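You operate a simulated robot arm through the tools that you are given. There is no shell and no other tool.

The job below is to be done with a simulated robot arm. You get a single attempt, and the scene is never put back.

TASK
Switch the analyser off, park both its plugs in the black stand, shut and catch the lid.
Fine: off before a plug is pulled; green plug in the hole by the notebook.

The check looks at the end state, three seconds after you hand in, the way a careful person would. Anything else that was tipped, shoved, dropped, spilled or broken makes it a failure. Lids that push on must go on centred and level and be pressed home; caps that screw on are set level and turned clockwise until they are tight.

THE ROBOT
A 7-joint arm with a two-finger parallel gripper, fixed in place. Base frame: the origin is on the floor under the middle of its stand, x ahead of it, y to its left, z up. Units: mm, degrees, N and s.
With the tool pointing down near the work surface it reaches from about 400 to 900 mm from the base axis. Its first joint turns from -115.0 to 115.0 degrees. Payload 3.91 kg.
The TCP is the grasp point between the finger pads, 30 mm short of the fingertips. In the tool frame z runs along the fingers and y along their closing line. Largest opening 110 mm; finger width 20, thickness 10; the body of the gripper, 48 by 112 mm, starts 55 mm behind the TCP.
Orientation is told as [roll, pitch, yaw] about the base's x, y, z axes, in that order, counted from this pose: with the fingers straight down and closing along the base's y, the tool's x points along the base's -x, its y along +y and its z along -z.

THE INTERFACE
- The arm moves only by the tool drive_tool. Its arguments are lists of equal length, an entry for each row: "turn": the turn, a rotation vector about the tool's x, y, z in units of 60 degrees (1.0 is 60 degrees), a list of three; "offset": the shift along the tool's x, y, z in units of 500 mm (1.0 is 500 mm), a list of three; "fingers": the finger opening in mm, from 0 to 110. In form: {"turn": [[rx, ry, rz], ...], "offset": [[tx, ty, tz], ...], "fingers": [fingers, ...]}. A call has 1 to 20 rows; each row is the pose to reach, as a shift and turn from the pose commanded when the call began, along the tool's axes at that moment. A call with a number of a shift or a turn outside -1 to 1 is refused whole. Rows are played at 5 a second. More than 50 mm and 8.6 degrees between two rows, or a gripper value outside its range, and nothing of the call is played. A pose out of reach is approached as far as the arm can. The call stops where the force on the tool passes 40 N (or 10 N more than at its start, if that is more) or the arm is blocked; 0.2 s more then pass. The fingers move at their own pace (about 153 mm/s each) and stop on an object; they squeeze with about 23 N. The grip force told is the motor's: it shows also when the fingers shut on nothing. Time passes only in rows, and 0.2 s behind the last, so rows that repeat a pose let the fingers close. The reply holds the time, the measured pose of the TCP, the force on the tool along the base axes, the opening and the grip force, in the units named above and with some noise, with the torque about the TCP (base axes, N m) and any sound that the robot's microphone picked up.
- Cameras (640 x 400 px; columns grow to the right, rows downward): "scene" is fixed at [50.1, -499.5, 1524.2]; the picture's right is [-0.20, -0.98, 0.00], its down [-0.72, 0.15, -0.67] and it looks along [0.66, -0.14, -0.74] (base axes); focal length 337 px, centre (320, 200). "wrist" rides on the gripper at [72, 17, -103] in the tool frame; the picture's right is [-0.23, 0.97, 0.00], its down [-0.76, -0.18, -0.62] and it looks along [-0.61, -0.14, 0.78] (tool axes); focal length 222 px, centre (320, 200). There is no depth. A picture from a camera that has moved, and an enlarged one, comes with that camera's place and axes in the base frame and with its lens.
- capture(camera): a new picture of that camera. No time passes.
- lift_body(by): slides the trunk up (or, below 0, down) by that many mm; the arm rides with it, the base frame stays. It gives what a move gives, with no picture.
- enlarge(camera, box): a new picture of the part [left, top, right, bottom] of that camera's present view, enlarged. No time passes.
- job_done(): hands the job in; it is judged then, once.

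Nothing tells you positions but the pictures and the camera data. Unless the task says otherwise, let go and move clear before handing in.

The tools are called after ">>>" as name(argument=value, ...) on one line, values as JSON. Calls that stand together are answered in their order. drive_tool: Moves the arm, as the interface text tells. Its arguments: {"type":"object","properties":{"turn":{"type":"array","items":{"type":"array","items":{"type":"number"}}},"offset":{"type":"array","items":{"type":"array","items":{"type":"number"}}},"fingers":{"type":"array","items":{"type":"number"}}},"required":["turn","offset","fingers"]} The other tools are called the same way: lift_body (by) moves the trunk up or down; capture (camera) takes a picture; enlarge (camera, box) takes an enlarged picture of a part of a camera's view; job_done () hands the job in.

At the start:

```text
time_s: 0.0
ee_pos: [401.9, -383.7, 1236.8]
tool_rot: [0.0, -0.1, 0.0]
wrist_force: [0.1, -0.6, -0.6]
torque: [0.0, -0.02, 0.03]
width: 110.0
finger_force: 0.1
trunk travel left (down, up): [-775.0, 215.0]
```

scene: 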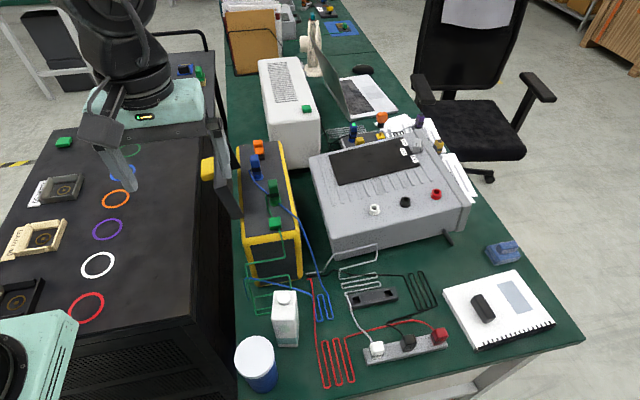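
wrist: 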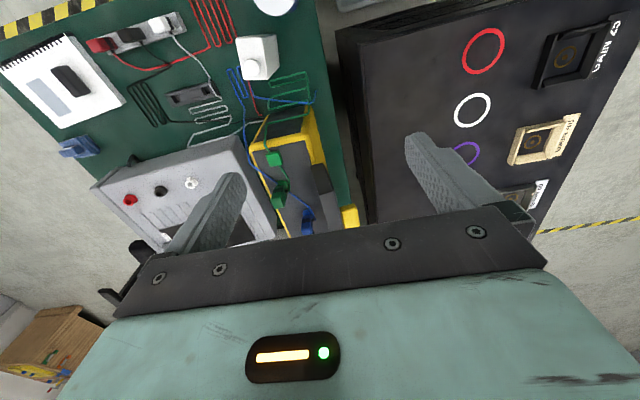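

I see a green bench with a yellow-trimmed analyser (green and blue plugs), a grey power unit, a black stand-like thing, a notebook and other items. I'll look closer before moving anything.

>>> enlarge(camera="scene", box=[200, 120, 360, 220])

>>> enlarge(camera="scene", box=[220, 200, 380, 300])

>>> enlarge(camera="scene", box=[300, 260, 460, 360])

>>> enlarge(camera="scene", box=[300, 100, 480, 220])

>>> enlarge(camera="scene", box=[200, 0, 400, 125])

>>> enlarge(camera="scene", box=[420, 220, 580, 350])

```text
4.00 times, centred on (280, 170) of scene
camera zoom: at [50.1, -499.5, 1524.2], right [-0.2, -0.98, 0.0], down [-0.72, 0.15, -0.67], along [0.66, -0.14, -0.74], focal length 1347 px, centre (480, 320)
```

zoom: 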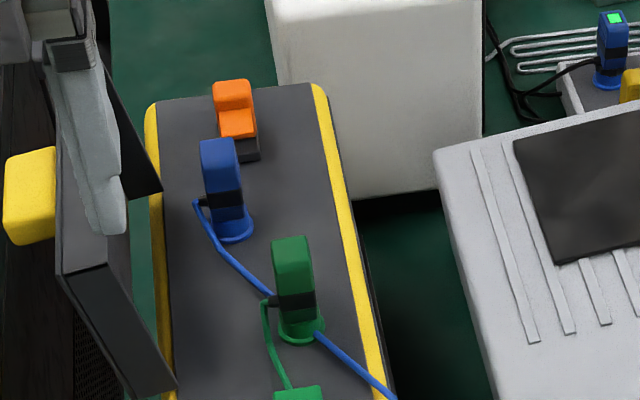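

```text
4.00 times, centred on (300, 250) of scene
camera zoom: at [50.1, -499.5, 1524.2], right [-0.2, -0.98, 0.0], down [-0.72, 0.15, -0.67], along [0.66, -0.14, -0.74], focal length 1347 px, centre (400, 0)
```

zoom: 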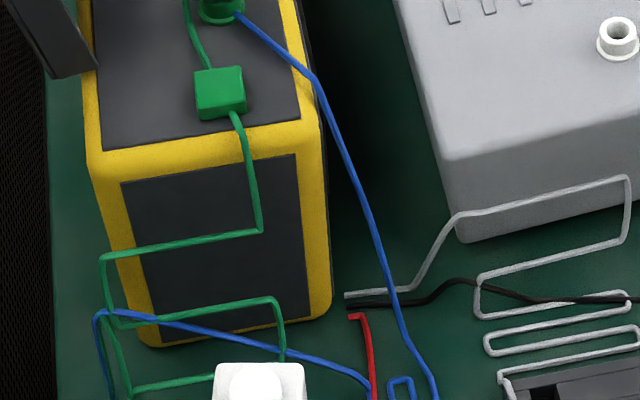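

```text
4.00 times, centred on (380, 310) of scene
camera zoom: at [50.1, -499.5, 1524.2], right [-0.2, -0.98, 0.0], down [-0.72, 0.15, -0.67], along [0.66, -0.14, -0.74], focal length 1347 px, centre (80, -240)
```

zoom: 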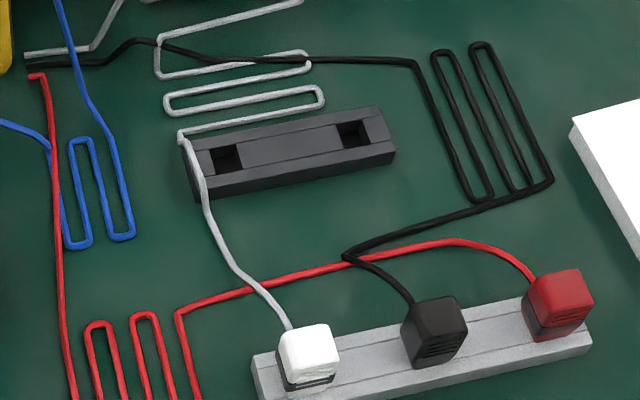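

```text
3.33 times, centred on (390, 160) of scene
camera zoom: at [50.1, -499.5, 1524.2], right [-0.2, -0.98, 0.0], down [-0.72, 0.15, -0.67], along [0.66, -0.14, -0.74], focal length 1122 px, centre (87, 333)
```

zoom: 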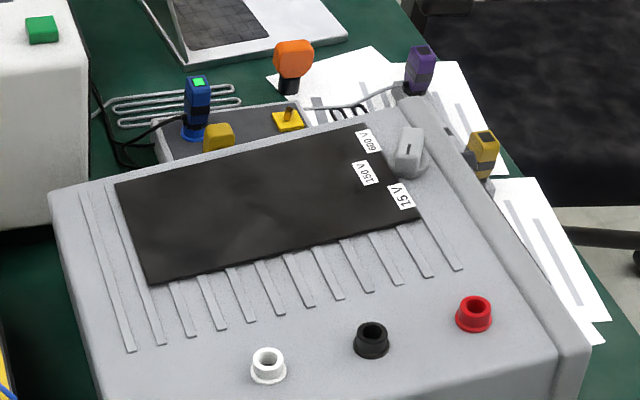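

```text
3.20 times, centred on (300, 62) of scene
camera zoom: at [50.1, -499.5, 1524.2], right [-0.2, -0.98, 0.0], down [-0.72, 0.15, -0.67], along [0.66, -0.14, -0.74], focal length 1078 px, centre (384, 640)
```

zoom: 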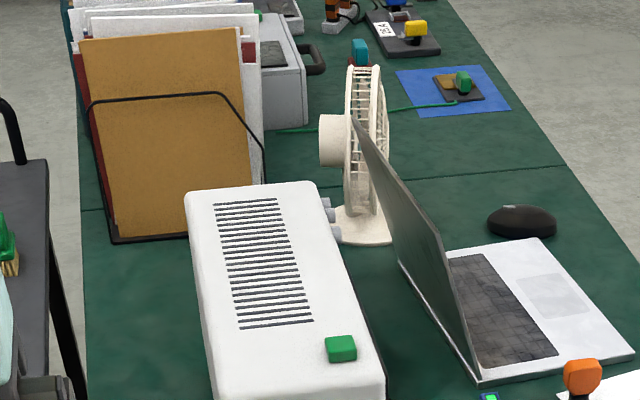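

```text
3.08 times, centred on (500, 285) of scene
camera zoom: at [50.1, -499.5, 1524.2], right [-0.2, -0.98, 0.0], down [-0.72, 0.15, -0.67], along [0.66, -0.14, -0.74], focal length 1036 px, centre (-234, -62)
```

zoom: 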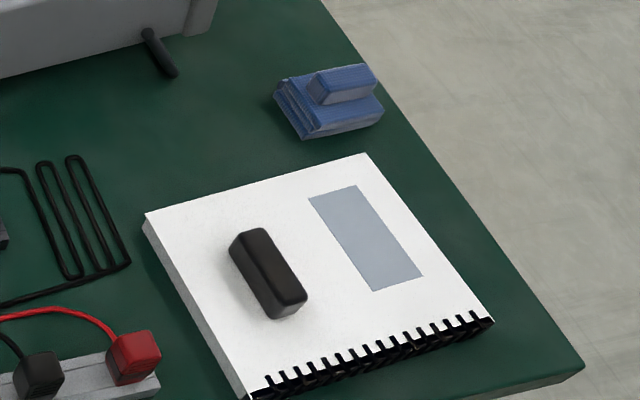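

The bench top comes out near z≈760 with the black two-hole stand near (388, -692). I'll shift the hand sideways at its current height to get other views of the analyser and its lid.

>>> drive_tool(turn=[[0, 0, 0], [0, 0, 0], [0, 0, 0], [0, 0, 0]], offset=[[0, -0.08, 0], [0, -0.16, 0], [0, -0.24, 0], [0, -0.3, 0]], fingers=[60, 20, 0, 0])

>>> capture(camera="scene")

>>> capture(camera="wrist")

```text
time_s: 1.0
ee_pos: [404.3, -532.8, 1238.1]
tool_rot: [0.0, 0.1, 0.0]
wrist_force: [-0.2, -0.3, 0.1]
torque: [-0.05, -0.02, 0.01]
width: 0.0
finger_force: 22.9
trunk travel left (down, up): [-775.0, 215.0]
```

```text
taken
```

scene: 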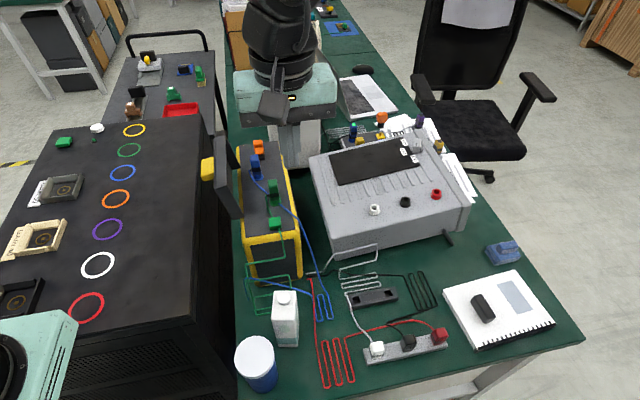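

```text
taken
camera wrist: at [330.0, -516.1, 1342.3], right [0.23, 0.97, 0.0], down [0.76, -0.18, 0.62], along [0.61, -0.14, -0.78], focal length 222 px, centre (320, 200)
```

wrist: 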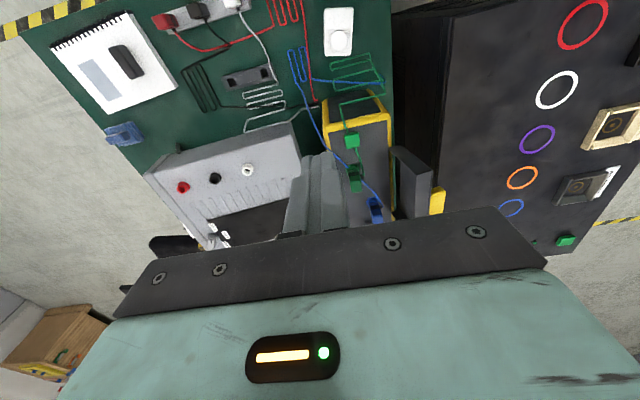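

>>> enlarge(camera="scene", box=[190, 120, 310, 200])

>>> enlarge(camera="wrist", box=[300, 80, 460, 240])

>>> enlarge(camera="scene", box=[190, 160, 310, 260])

```text
5.00 times, centred on (250, 160) of scene
camera zoom: at [50.1, -499.5, 1524.2], right [-0.2, -0.98, 0.0], down [-0.72, 0.15, -0.67], along [0.66, -0.14, -0.74], focal length 1684 px, centre (670, 400)
```

zoom: 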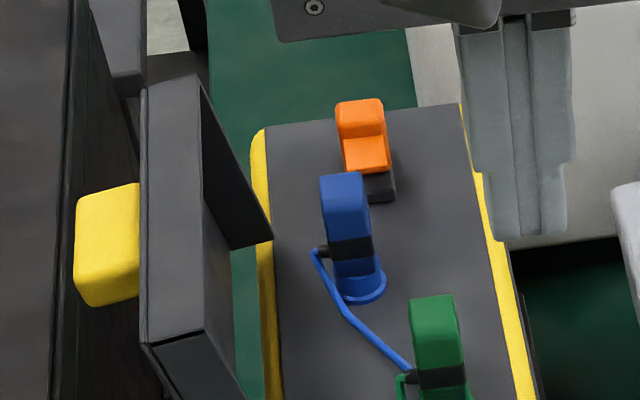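

```text
2.50 times, centred on (380, 160) of wrist
camera zoom: at [330.0, -516.1, 1342.3], right [0.23, 0.97, 0.0], down [0.76, -0.18, 0.62], along [0.61, -0.14, -0.78], focal length 555 px, centre (170, 300)
```

zoom: 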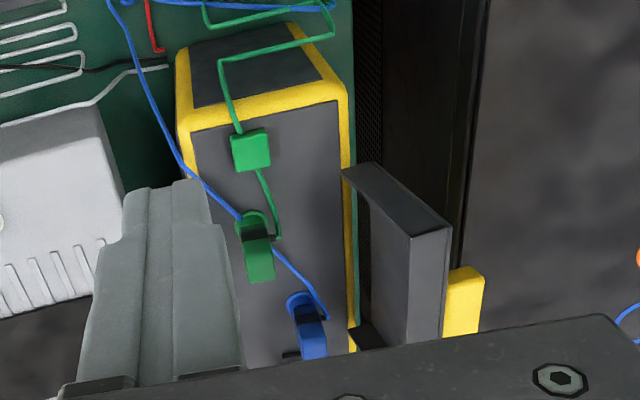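

```text
4.00 times, centred on (250, 210) of scene
camera zoom: at [50.1, -499.5, 1524.2], right [-0.2, -0.98, 0.0], down [-0.72, 0.15, -0.67], along [0.66, -0.14, -0.74], focal length 1347 px, centre (600, 160)
```

zoom: 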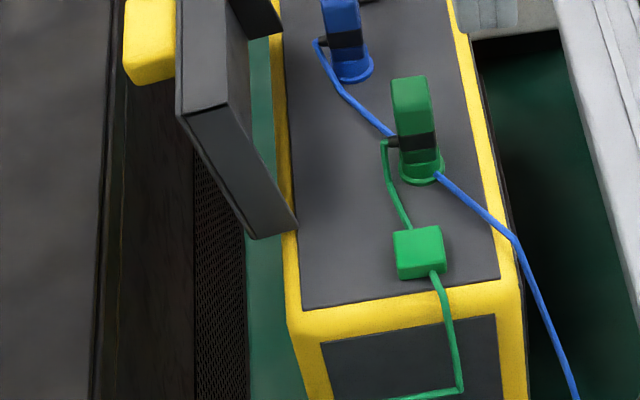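

The analyser top is near z≈945 with the green socket at about (571,-505), the blue one at about (667,-477), the orange switch at about (759,-487), and the lid standing open along its left edge. I'll swing the hand round to look at it from the right side.

>>> drive_tool(turn=[[0, 0, -0.1428], [0, 0, -0.2856], [0, 0, -0.4284], [0, 0, -0.5712], [0, 0, -0.714], [0, 0, -0.8568], [0, 0, -1.0]], offset=[[-0.056, -0.062, 0.02], [-0.112, -0.124, 0.04], [-0.168, -0.186, 0.06], [-0.224, -0.248, 0.08], [-0.28, -0.31, 0.1], [-0.336, -0.372, 0.12], [-0.392, -0.434, 0.14]], fingers=[110, 110, 110, 110, 110, 110, 110])

>>> capture(camera="wrist")

>>> capture(camera="scene")

```text
time_s: 2.6
ee_pos: [574.1, -725.7, 1159.7]
tool_rot: [0.1, -0.2, 60.1]
wrist_force: [1.4, 0.0, -0.2]
torque: [-0.02, 0.01, 0.0]
width: 110.0
finger_force: 0.1
out of reach, approached as far as the arm can: row 7
trunk travel left (down, up): [-775.0, 215.0]
```

```text
taken
camera wrist: at [522.3, -780.1, 1264.0], right [-0.73, 0.68, 0.0], down [0.53, 0.57, 0.62], along [0.42, 0.46, -0.78], focal length 222 px, centre (320, 200)
```

wrist: 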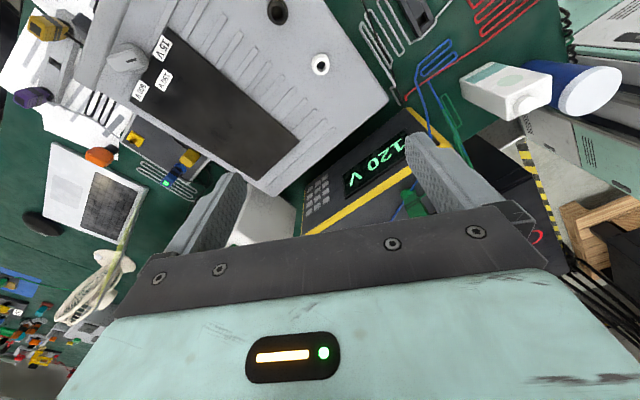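

```text
taken
```

scene: 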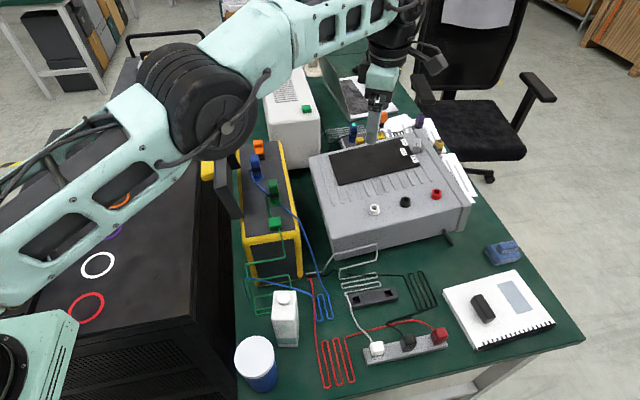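

The analyser's right side has a display reading "120 V", so it's on. I'll move back over the analyser for a close look at the switch, the plugs and the lid.

>>> drive_tool(turn=[[0, 0, 0], [0, 0, 0], [0, 0, 0], [0, 0, 0], [0, 0, 0]], offset=[[-0.08, 0.023, 0], [-0.16, 0.045, 0], [-0.24, 0.068, 0], [-0.32, 0.09, 0], [-0.4, 0.113, 0]], fingers=[110, 110, 110, 110, 110])

>>> capture(camera="wrist")

>>> enlarge(camera="wrist", box=[220, 0, 460, 200])

```text
time_s: 3.8
ee_pos: [624.1, -521.2, 1160.1]
tool_rot: [0.0, 0.0, 59.9]
wrist_force: [0.3, -0.3, 0.2]
torque: [0.02, 0.0, 0.01]
width: 110.1
finger_force: 0.1
trunk travel left (down, up): [-775.0, 215.0]
```

```text
taken
camera wrist: at [571.6, -575.9, 1264.6], right [-0.73, 0.68, 0.0], down [0.54, 0.57, 0.62], along [0.43, 0.45, -0.78], focal length 222 px, centre (320, 200)
```

wrist: 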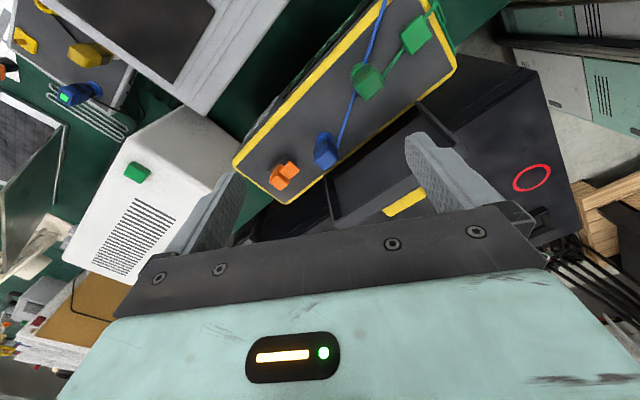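

```text
2.00 times, centred on (340, 100) of wrist
camera zoom: at [571.6, -575.9, 1264.6], right [-0.73, 0.68, 0.0], down [0.54, 0.57, 0.62], along [0.43, 0.45, -0.78], focal length 444 px, centre (280, 400)
```

zoom: 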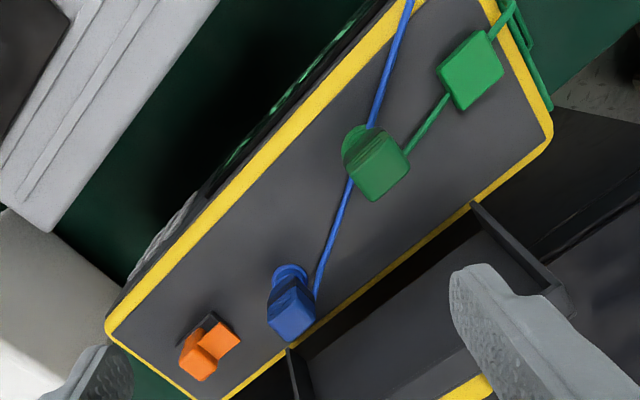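

>>> enlarge(camera="wrist", box=[230, 120, 390, 220])

>>> enlarge(camera="wrist", box=[320, 130, 480, 230])

>>> enlarge(camera="scene", box=[180, 110, 300, 185])

```text
4.00 times, centred on (310, 170) of wrist
camera zoom: at [571.6, -575.9, 1264.6], right [-0.73, 0.68, 0.0], down [0.54, 0.57, 0.62], along [0.43, 0.45, -0.78], focal length 888 px, centre (360, 320)
```

zoom: 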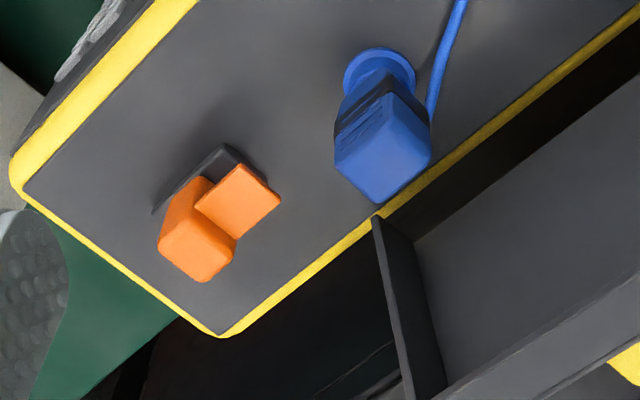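

```text
4.00 times, centred on (400, 180) of wrist
camera zoom: at [571.6, -575.9, 1264.6], right [-0.73, 0.68, 0.0], down [0.54, 0.57, 0.62], along [0.43, 0.45, -0.78], focal length 888 px, centre (0, 280)
```

zoom: 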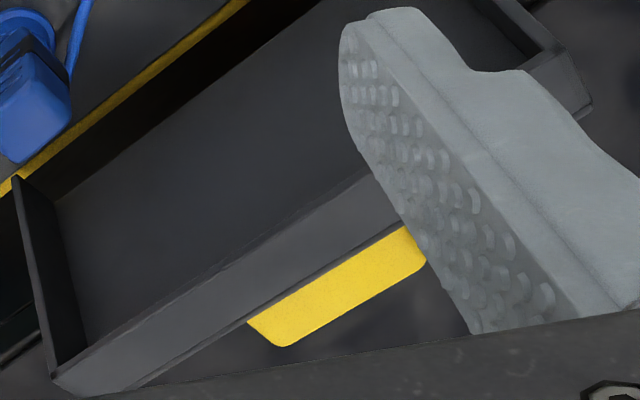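

```text
5.33 times, centred on (240, 148) of scene
camera zoom: at [50.1, -499.5, 1524.2], right [-0.2, -0.98, 0.0], down [-0.72, 0.15, -0.67], along [0.66, -0.14, -0.74], focal length 1796 px, centre (747, 480)
```

zoom: 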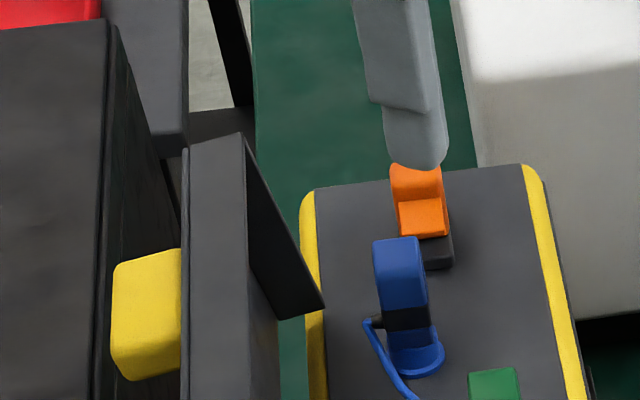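

>>> drive_tool(turn=[[0, 0, 0], [0, 0, 0], [0, 0, 0]], offset=[[0.07, -0.04, 0.02], [0.14, -0.07, 0.05], [0.21, -0.1, 0.08]], fingers=[110, 110, 110])

>>> capture(camera="wrist")

>>> enlarge(camera="wrist", box=[220, 60, 460, 210])

```text
time_s: 4.6
ee_pos: [614.3, -637.5, 1127.2]
tool_rot: [0.0, 0.0, 60.0]
wrist_force: [0.5, 0.6, 0.0]
torque: [-0.08, 0.02, -0.04]
width: 110.1
finger_force: 0.1
trunk travel left (down, up): [-775.0, 215.0]
```

```text
taken
camera wrist: at [562.5, -692.0, 1230.8], right [-0.73, 0.68, 0.0], down [0.53, 0.57, 0.62], along [0.43, 0.45, -0.78], focal length 222 px, centre (320, 200)
```

wrist: 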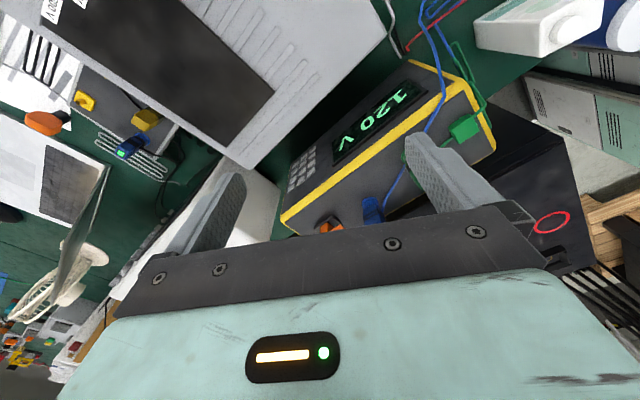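

```text
2.67 times, centred on (340, 135) of wrist
camera zoom: at [562.5, -692.0, 1230.8], right [-0.73, 0.68, 0.0], down [0.53, 0.57, 0.62], along [0.43, 0.45, -0.78], focal length 592 px, centre (267, 373)
```

zoom: 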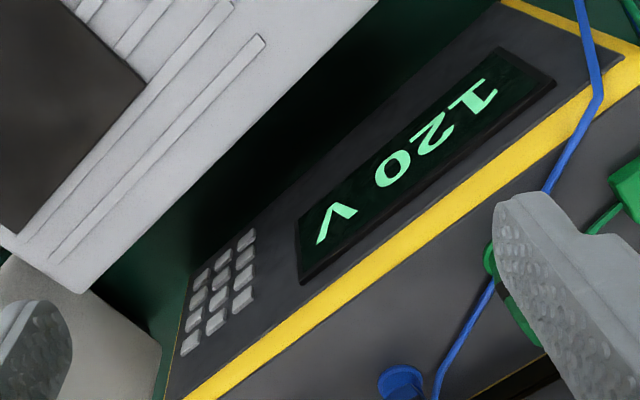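

The display on the right side confirms it's live. Next I want to see the outside of the lid and its yellow catch, so I'll raise the hand, turn it round and look from the left.

>>> drive_tool(turn=[[0, 0, 0.1428], [0, 0, 0.2856], [0, 0, 0.4284], [0, 0, 0.5712], [0, 0, 0.714], [0, 0, 0.8568], [0, 0, 1.0]], offset=[[-0.037, 0.021, -0.03], [-0.074, 0.042, -0.06], [-0.111, 0.063, -0.08], [-0.148, 0.084, -0.1], [-0.185, 0.106, -0.1], [-0.222, 0.128, -0.1], [-0.26, 0.15, -0.1]], fingers=[110, 110, 110, 110, 110, 110, 110])

>>> drive_tool(turn=[[0, 0, 0.1428], [0, 0, 0.2856], [0, 0, 0.4284], [0, 0, 0.5712], [0, 0, 0.714], [0, 0, 0.8568], [0, 0, 1.0]], offset=[[0, 0.06, 0], [0, 0.12, 0], [0, 0.18, 0], [0, 0.24, 0], [0, 0.3, 0], [0, 0.33, 0], [0, 0.34, 0]], fingers=[110, 110, 110, 110, 110, 110, 110])

>>> capture(camera="wrist")

>>> capture(camera="scene")

```text
time_s: 6.2
ee_pos: [616.6, -489.4, 1172.8]
tool_rot: [0.0, 0.0, -0.2]
wrist_force: [0.6, -0.8, 0.3]
torque: [0.0, -0.01, 0.02]
width: 110.0
finger_force: 0.0
trunk travel left (down, up): [-775.0, 215.0]
```

```text
time_s: 7.8
ee_pos: [615.4, -318.7, 1170.9]
tool_rot: [0.0, 0.0, -60.2]
wrist_force: [0.9, 0.4, -0.8]
torque: [-0.01, 0.0, -0.01]
width: 109.9
finger_force: 0.1
trunk travel left (down, up): [-775.0, 215.0]
```

```text
taken
camera wrist: at [591.7, -247.4, 1274.4], right [0.96, 0.29, 0.0], down [0.23, -0.75, 0.62], along [0.18, -0.6, -0.78], focal length 222 px, centre (320, 200)
```

wrist: 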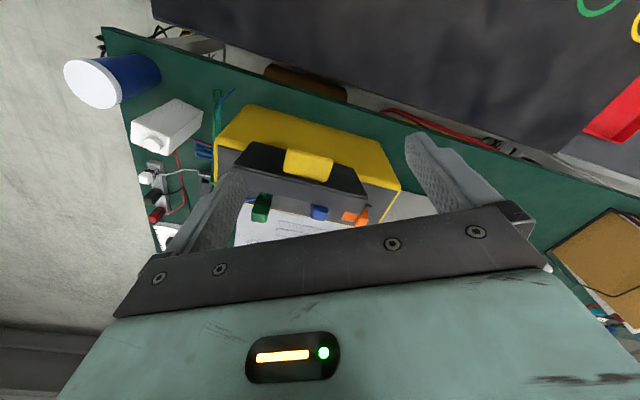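

```text
taken
```

scene: 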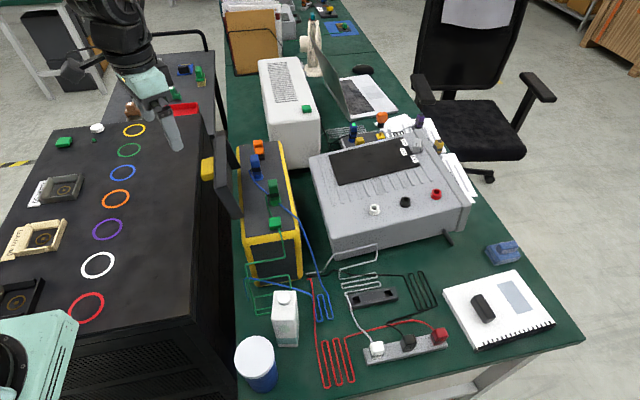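

>>> enlarge(camera="wrist", box=[200, 90, 430, 240])

>>> enlarge(camera="scene", box=[190, 120, 310, 200])

>>> enlarge(camera="wrist", box=[230, 130, 390, 230])

```text
2.67 times, centred on (315, 165) of wrist
camera zoom: at [591.7, -247.4, 1274.4], right [0.96, 0.29, 0.0], down [0.23, -0.75, 0.62], along [0.18, -0.6, -0.78], focal length 592 px, centre (333, 293)
```

zoom: 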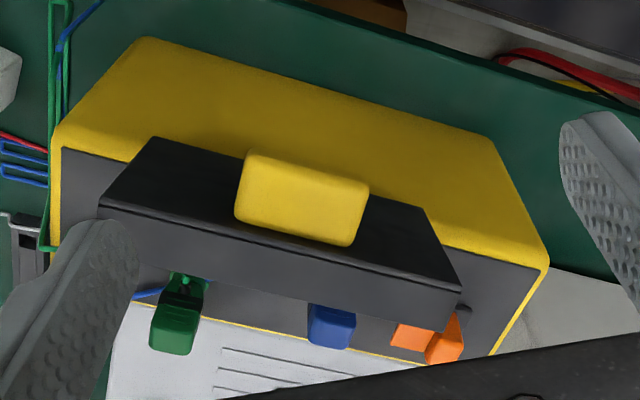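

```text
5.00 times, centred on (250, 160) of scene
camera zoom: at [50.1, -499.5, 1524.2], right [-0.2, -0.98, 0.0], down [-0.72, 0.15, -0.67], along [0.66, -0.14, -0.74], focal length 1684 px, centre (670, 400)
```

zoom: 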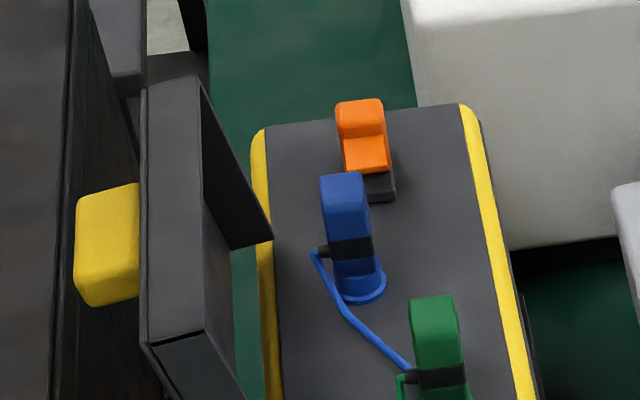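

```text
4.00 times, centred on (310, 180) of wrist
camera zoom: at [591.7, -247.4, 1274.4], right [0.96, 0.29, 0.0], down [0.23, -0.75, 0.62], along [0.18, -0.6, -0.78], focal length 888 px, centre (360, 280)
```

zoom: 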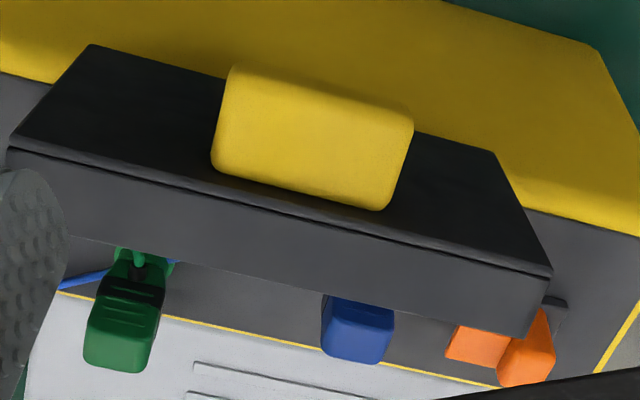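

The lid stands open about 8° past upright, hinged on the analyser's left edge and covering x≈535–700, with a yellow block on its outer face. Next I'll go above the orange rocker and measure it closely.

>>> drive_tool(turn=[[0, 0, -0.1428], [0, 0, -0.2856], [0, 0, -0.4284], [0, 0, -0.5712], [0, 0, -0.714], [0, 0, -0.8568], [0, 0, -1.0]], offset=[[-0.062, 0.0106, 0.01], [-0.124, 0.0212, 0.02], [-0.186, 0.0318, 0.03], [-0.248, 0.0424, 0.04], [-0.31, 0.053, 0.05], [-0.372, 0.0636, 0.06], [-0.431, 0.0744, 0.082]], fingers=[110, 110, 110, 110, 110, 110, 110])

>>> capture(camera="wrist")

>>> enlarge(camera="wrist", box=[260, 110, 380, 200])

>>> capture(camera="scene")

```text
time_s: 9.4
ee_pos: [755.1, -486.8, 1131.8]
tool_rot: [0.0, 0.0, 0.1]
wrist_force: [-0.9, -0.4, 0.8]
torque: [-0.03, 0.0, 0.0]
width: 110.1
finger_force: 0.0
trunk travel left (down, up): [-775.0, 215.0]
```

```text
taken
camera wrist: at [680.1, -470.6, 1234.3], right [0.23, 0.97, 0.0], down [0.76, -0.18, 0.62], along [0.61, -0.14, -0.78], focal length 222 px, centre (320, 200)
```

wrist: 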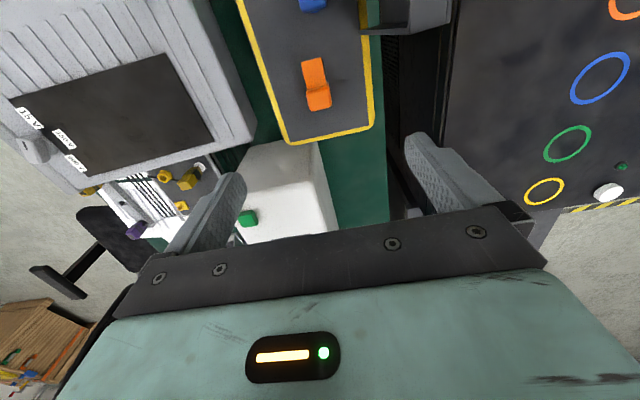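

```text
4.44 times, centred on (320, 155) of wrist
camera zoom: at [680.1, -470.6, 1234.3], right [0.23, 0.97, 0.0], down [0.76, -0.18, 0.62], along [0.61, -0.14, -0.78], focal length 987 px, centre (320, 400)
```

zoom: 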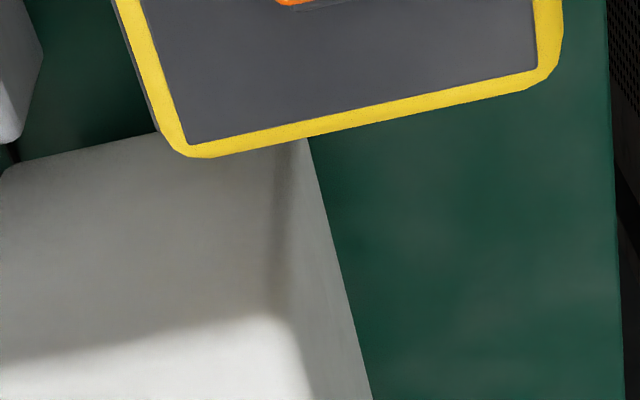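

```text
taken
```

scene: 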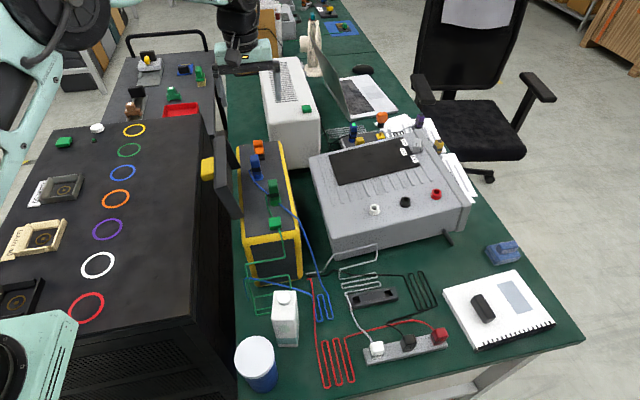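

>>> enlarge(camera="wrist", box=[260, 50, 380, 125])

>>> enlarge(camera="wrist", box=[230, 0, 470, 150])

>>> enlarge(camera="scene", box=[235, 130, 285, 165])

```text
5.33 times, centred on (320, 88) of wrist
camera zoom: at [680.1, -470.6, 1234.3], right [0.23, 0.97, 0.0], down [0.76, -0.18, 0.62], along [0.61, -0.14, -0.78], focal length 1185 px, centre (320, 800)
```

zoom: 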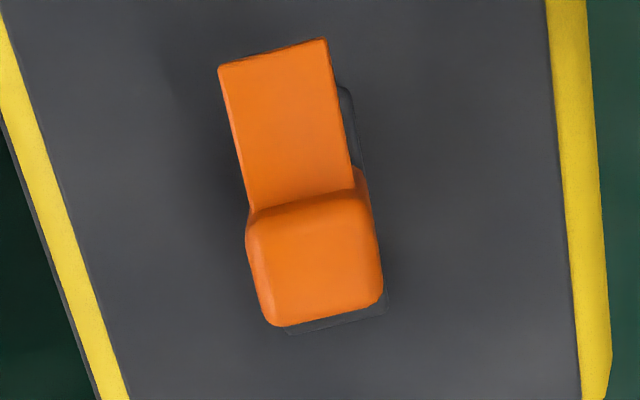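

```text
2.67 times, centred on (350, 75) of wrist
camera zoom: at [680.1, -470.6, 1234.3], right [0.23, 0.97, 0.0], down [0.76, -0.18, 0.62], along [0.61, -0.14, -0.78], focal length 592 px, centre (240, 533)
```

zoom: 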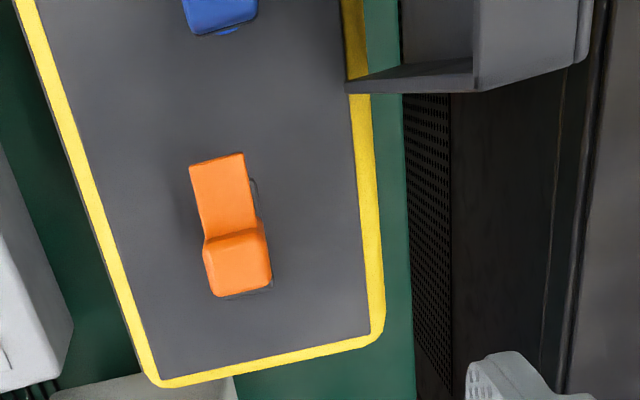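

```text
11.43 times, centred on (260, 148) of scene
camera zoom: at [50.1, -499.5, 1524.2], right [-0.2, -0.98, 0.0], down [-0.72, 0.15, -0.67], along [0.66, -0.14, -0.74], focal length 3848 px, centre (1006, 800)
```

zoom: 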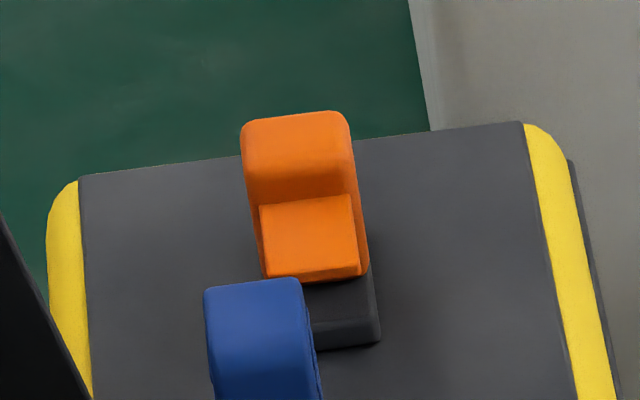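

The rocker sits near (745,-485) with its far half raised and near half low. I'll look at it from the left side at a low angle to be sure how it works before I touch it.

>>> drive_tool(turn=[[0, 0, 0.1428], [0, 0, 0.2856], [0, 0, 0.4284], [0, 0, 0.5712], [0, 0, 0.714], [0, 0, 0.8568], [0, 0, 1.0]], offset=[[0, 0.045, 0], [0, 0.09, 0], [0.01, 0.135, 0], [0.01, 0.18, 0], [0.02, 0.225, 0], [0.02, 0.27, 0], [0.02, 0.314, 0]], fingers=[110, 110, 110, 110, 110, 110, 110])

>>> drive_tool(turn=[[0, 0, 0.14], [0, 0, 0.28], [0, 0, 0.4]], offset=[[0, 0, 0], [0, 0, 0], [0, 0, 0]], fingers=[110, 110, 110])

>>> drive_tool(turn=[[0, -0.1, 0], [0, -0.2, 0], [0, -0.3, 0], [0, -0.4, 0], [0, -0.5, 0]], offset=[[0, 0, 0.03], [0, 0, 0.06], [0, 0, 0.09], [0, 0, 0.12], [0, 0, 0.14]], fingers=[110, 110, 110, 110, 110])

>>> capture(camera="wrist")

>>> enlarge(camera="wrist", box=[220, 100, 420, 225])

>>> capture(camera="scene")

```text
time_s: 11.0
ee_pos: [744.8, -332.1, 1132.0]
tool_rot: [-0.1, 0.0, -60.2]
wrist_force: [-0.1, 0.2, -0.9]
torque: [0.01, -0.02, 0.01]
width: 110.0
finger_force: 0.0
trunk travel left (down, up): [-775.0, 215.0]
```

```text
time_s: 11.8
ee_pos: [744.8, -329.0, 1130.2]
tool_rot: [0.0, -0.1, -84.2]
wrist_force: [-0.3, 0.5, 0.0]
torque: [0.03, 0.05, -0.01]
width: 110.2
finger_force: 0.1
trunk travel left (down, up): [-775.0, 215.0]
```

```text
time_s: 13.0
ee_pos: [744.9, -329.8, 1059.6]
tool_rot: [0.0, -30.2, -84.1]
wrist_force: [-0.5, -0.1, 0.3]
torque: [0.04, -0.02, 0.05]
width: 109.9
finger_force: 0.0
trunk travel left (down, up): [-775.0, 215.0]
```

```text
taken
camera wrist: at [748.1, -215.5, 1112.6], right [0.99, -0.09, 0.11], down [-0.14, -0.36, 0.92], along [-0.05, -0.93, -0.37], focal length 222 px, centre (320, 200)
```

wrist: 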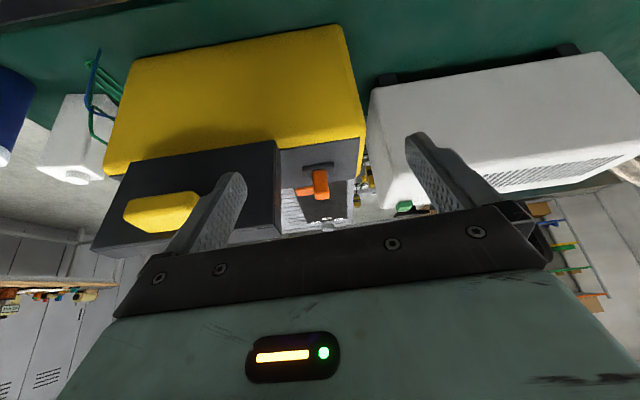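

```text
3.20 times, centred on (320, 162) of wrist
camera zoom: at [748.1, -215.5, 1112.6], right [0.99, -0.09, 0.11], down [-0.14, -0.36, 0.92], along [-0.05, -0.93, -0.37], focal length 711 px, centre (320, 320)
```

zoom: 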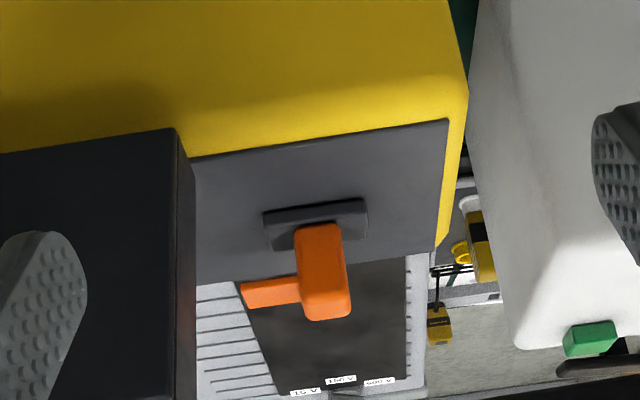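

```text
taken
```

scene: 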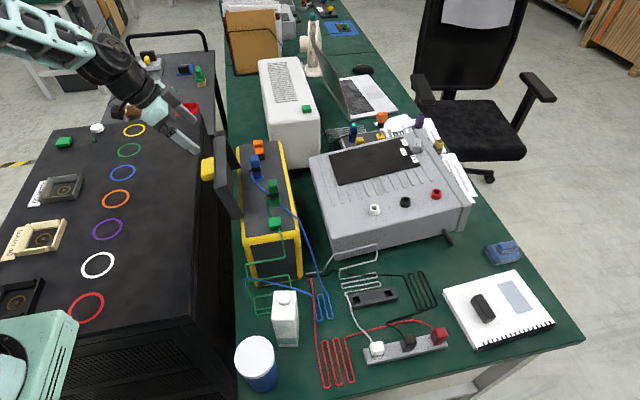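

>>> enlarge(camera="wrist", box=[285, 150, 349, 205])

>>> enlarge(camera="scene", box=[240, 130, 290, 165])

>>> enlarge(camera="wrist", box=[90, 130, 290, 260])

>>> enlarge(camera="scene", box=[340, 100, 460, 175])

>>> enlarge(camera="scene", box=[120, 40, 220, 130])

```text
7.27 times, centred on (317, 178) of wrist
camera zoom: at [748.1, -215.5, 1112.6], right [0.99, -0.09, 0.11], down [-0.14, -0.36, 0.92], along [-0.05, -0.93, -0.37], focal length 1615 px, centre (342, 364)
```

zoom: 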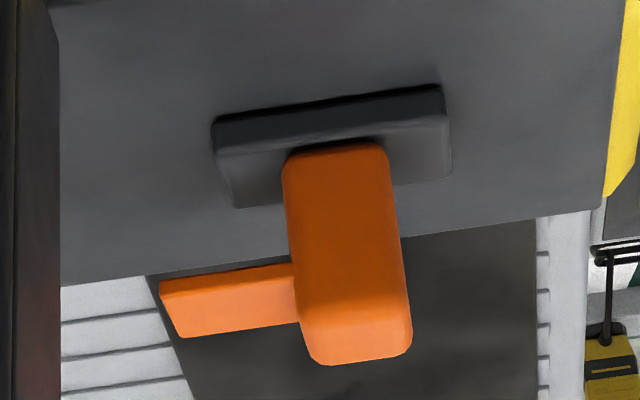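

```text
11.43 times, centred on (265, 148) of scene
camera zoom: at [50.1, -499.5, 1524.2], right [-0.2, -0.98, 0.0], down [-0.72, 0.15, -0.67], along [0.66, -0.14, -0.74], focal length 3848 px, centre (949, 800)
```

zoom: 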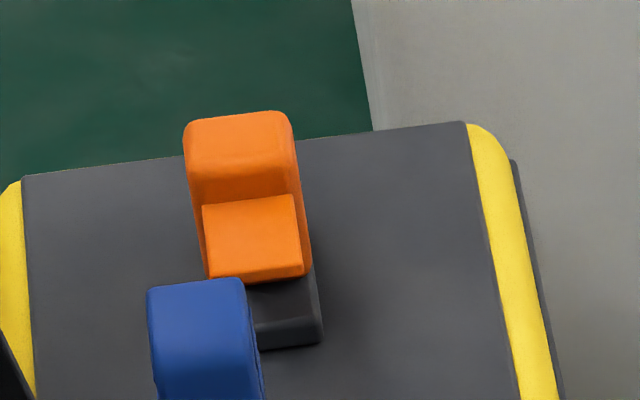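

```text
3.08 times, centred on (190, 195) of wrist
camera zoom: at [748.1, -215.5, 1112.6], right [0.99, -0.09, 0.11], down [-0.14, -0.36, 0.92], along [-0.05, -0.93, -0.37], focal length 684 px, centre (720, 215)
```

zoom: 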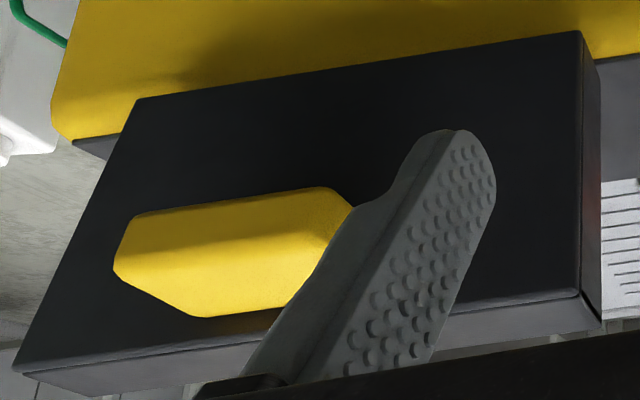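

```text
5.33 times, centred on (400, 138) of scene
camera zoom: at [50.1, -499.5, 1524.2], right [-0.2, -0.98, 0.0], down [-0.72, 0.15, -0.67], along [0.66, -0.14, -0.74], focal length 1796 px, centre (-107, 533)
```

zoom: 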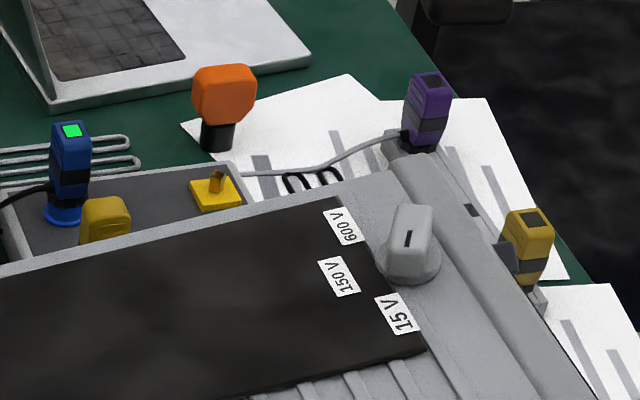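

```text
4.44 times, centred on (170, 85) of scene
camera zoom: at [50.1, -499.5, 1524.2], right [-0.2, -0.98, 0.0], down [-0.72, 0.15, -0.67], along [0.66, -0.14, -0.74], focal length 1496 px, centre (987, 711)
```

zoom: 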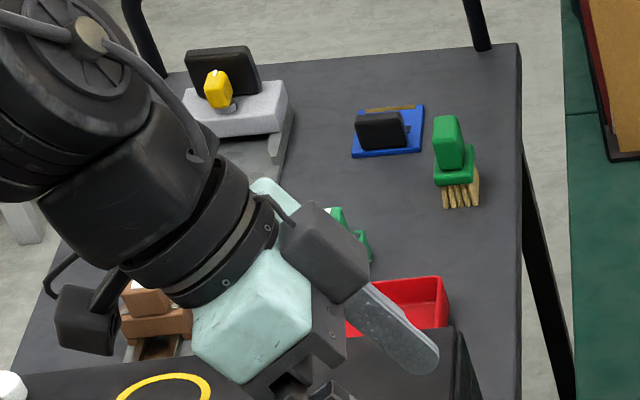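

The orange control is an upright post (z≈965–1010) with an arm at the top pointing at the plugs, so it looks like a turn handle. I'll level the tool, raise it and line up over the post at about (739,-485).

>>> drive_tool(turn=[[0, 0.1, 0], [0, 0.2, 0], [0, 0.3, 0], [0, 0.4, 0], [0, 0.5, 0]], offset=[[0, 0, -0.035], [0, 0, -0.07], [0, 0, -0.1], [0, 0, -0.12], [0, 0, -0.14]], fingers=[110, 110, 110, 110, 110])

```text
time_s: 14.2
ee_pos: [741.8, -295.8, 1120.3]
tool_rot: [0.0, 0.1, -84.0]
wrist_force: [-0.1, 1.3, -0.2]
torque: [-0.03, 0.05, 0.0]
width: 110.0
finger_force: 0.0
trunk travel left (down, up): [-775.0, 215.0]
```

>>> drive_tool(turn=[[0, 0, -0.14], [0, 0, -0.28], [0, 0, -0.42], [0, 0, -0.56], [0, 0, -0.7]], offset=[[-0.04, -0.004, 0], [-0.08, -0.008, 0], [-0.12, -0.012, 0], [-0.16, -0.016, 0], [-0.2, -0.02, 0]], fingers=[110, 110, 110, 110, 110])

>>> drive_tool(turn=[[0, 0, -0.14], [0, 0, -0.28], [0, 0, -0.42], [0, 0, -0.56], [0, 0, -0.7]], offset=[[0, 0, 0], [0, 0, 0], [0, 0, 0], [0, 0, 0], [0, 0, 0]], fingers=[110, 110, 110, 110, 110])

```text
time_s: 15.4
ee_pos: [741.6, -394.3, 1121.6]
tool_rot: [-0.1, 0.0, -41.8]
wrist_force: [-0.2, 0.3, 0.0]
torque: [-0.04, 0.02, 0.05]
width: 109.7
finger_force: 0.1
trunk travel left (down, up): [-775.0, 215.0]
```

```text
time_s: 16.6
ee_pos: [742.6, -397.9, 1122.9]
tool_rot: [0.1, -0.1, 0.1]
wrist_force: [-0.5, 0.3, 0.4]
torque: [-0.01, -0.03, 0.02]
width: 109.9
finger_force: 0.1
trunk travel left (down, up): [-775.0, 215.0]
```

>>> drive_tool(turn=[[0, 0, 0], [0, 0, 0], [0, 0, 0]], offset=[[0.002, -0.06, 0.02], [0.004, -0.12, 0.045], [0.006, -0.176, 0.072]], fingers=[110, 110, 110])

>>> capture(camera="wrist")

>>> enlarge(camera="wrist", box=[240, 40, 400, 200])

```text
time_s: 17.4
ee_pos: [737.6, -481.5, 1084.8]
tool_rot: [0.1, -0.1, -0.1]
wrist_force: [-0.7, 0.6, 0.2]
torque: [-0.05, -0.03, -0.01]
width: 110.1
finger_force: 0.1
trunk travel left (down, up): [-775.0, 215.0]
```

```text
taken
camera wrist: at [663.8, -464.7, 1187.8], right [0.23, 0.97, 0.0], down [0.76, -0.18, 0.62], along [0.61, -0.14, -0.78], focal length 222 px, centre (320, 200)
```

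wrist: 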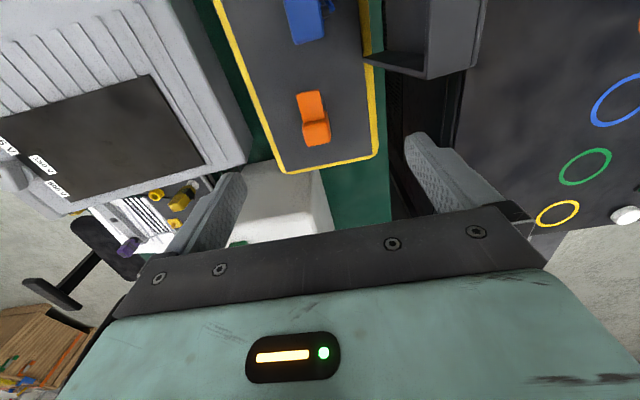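

```text
2.50 times, centred on (320, 120) of wrist
camera zoom: at [663.8, -464.7, 1187.8], right [0.23, 0.97, 0.0], down [0.76, -0.18, 0.62], along [0.61, -0.14, -0.78], focal length 555 px, centre (320, 400)
```

zoom: 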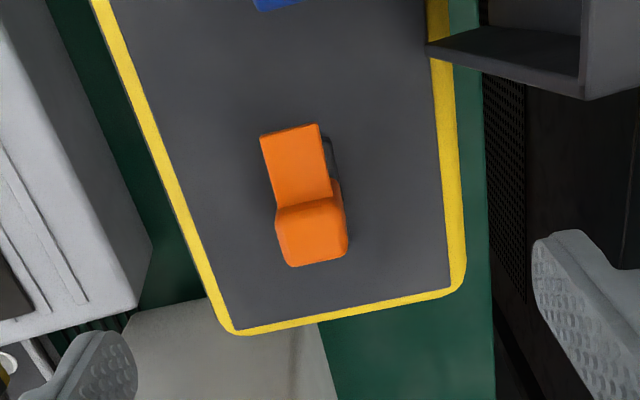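

The post top is where I predicted, at about (736.5,-484). I'll descend with the fingers either side of it and close gently.

>>> drive_tool(turn=[[0, 0, 0], [0, 0, 0], [0, 0, 0], [0, 0, 0]], offset=[[0.002, -0.005, 0.04], [0.002, -0.005, 0.08], [0.002, -0.005, 0.12], [0.002, -0.005, 0.156]], fingers=[70, 50, 50, 50])

>>> capture(camera="wrist")

>>> enlarge(camera="wrist", box=[240, 100, 400, 220])

```text
time_s: 18.4
ee_pos: [738.1, -484.3, 1006.6]
tool_rot: [0.0, 0.0, 0.0]
wrist_force: [-1.2, -0.2, -0.1]
torque: [-0.03, -0.02, 0.04]
width: 49.9
finger_force: 0.1
trunk travel left (down, up): [-775.0, 215.0]
```

```text
taken
camera wrist: at [663.8, -468.9, 1110.9], right [0.23, 0.97, 0.0], down [0.76, -0.18, 0.62], along [0.61, -0.14, -0.78], focal length 222 px, centre (320, 200)
```

wrist: 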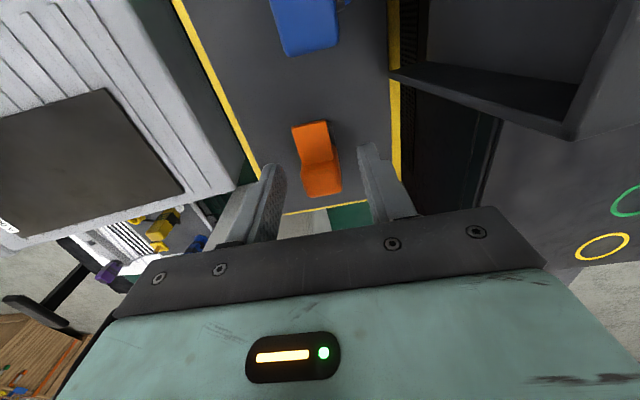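

```text
3.33 times, centred on (320, 160) of wrist
camera zoom: at [663.8, -468.9, 1110.9], right [0.23, 0.97, 0.0], down [0.76, -0.18, 0.62], along [0.61, -0.14, -0.78], focal length 740 px, centre (320, 333)
```

zoom: 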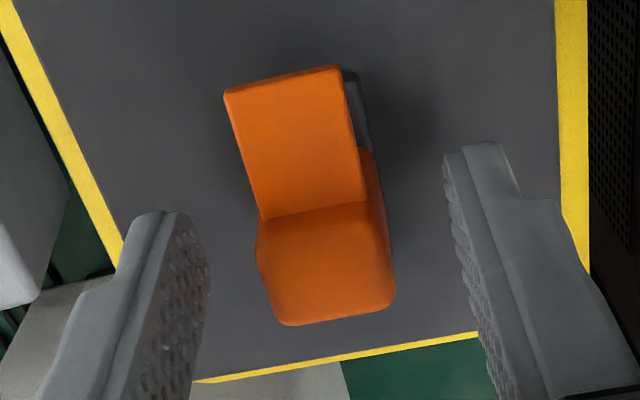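

>>> drive_tool(turn=[[0, 0, 0], [0, 0, 0], [0, 0, 0], [0, 0, 0], [0, 0, 0]], offset=[[0.008, 0, 0], [0.008, 0.002, 0.003], [0.008, 0.002, 0.003], [0.008, 0.002, 0.003], [0.008, 0.002, 0.003]], fingers=[50, 40, 30, 15, 15])

>>> enlarge(camera="wrist", box=[240, 100, 400, 220])

>>> enlarge(camera="scene", box=[210, 90, 310, 170])

```text
time_s: 19.6
ee_pos: [734.0, -483.6, 1007.1]
tool_rot: [0.0, 0.1, 0.0]
wrist_force: [-1.5, 7.0, 1.3]
torque: [0.08, 0.02, 0.03]
width: 22.8
finger_force: 44.7
trunk travel left (down, up): [-775.0, 215.0]
```

```text
3.33 times, centred on (320, 160) of wrist
camera zoom: at [659.9, -468.4, 1109.4], right [0.23, 0.97, 0.0], down [0.76, -0.18, 0.62], along [0.61, -0.14, -0.78], focal length 740 px, centre (320, 333)
```

zoom: 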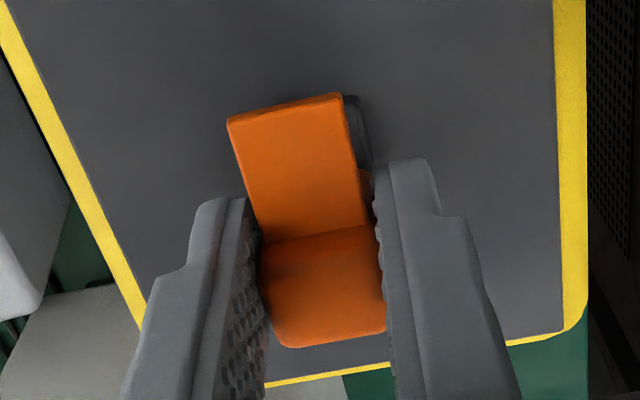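

```text
5.00 times, centred on (260, 130) of scene
camera zoom: at [50.1, -499.5, 1524.2], right [-0.2, -0.98, 0.0], down [-0.72, 0.15, -0.67], along [0.66, -0.14, -0.74], focal length 1684 px, centre (620, 550)
```

zoom: 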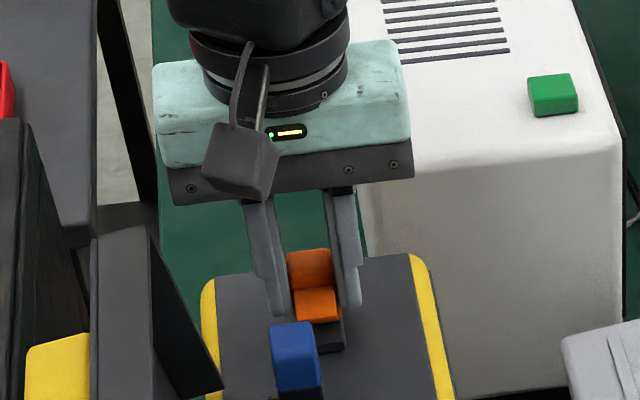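

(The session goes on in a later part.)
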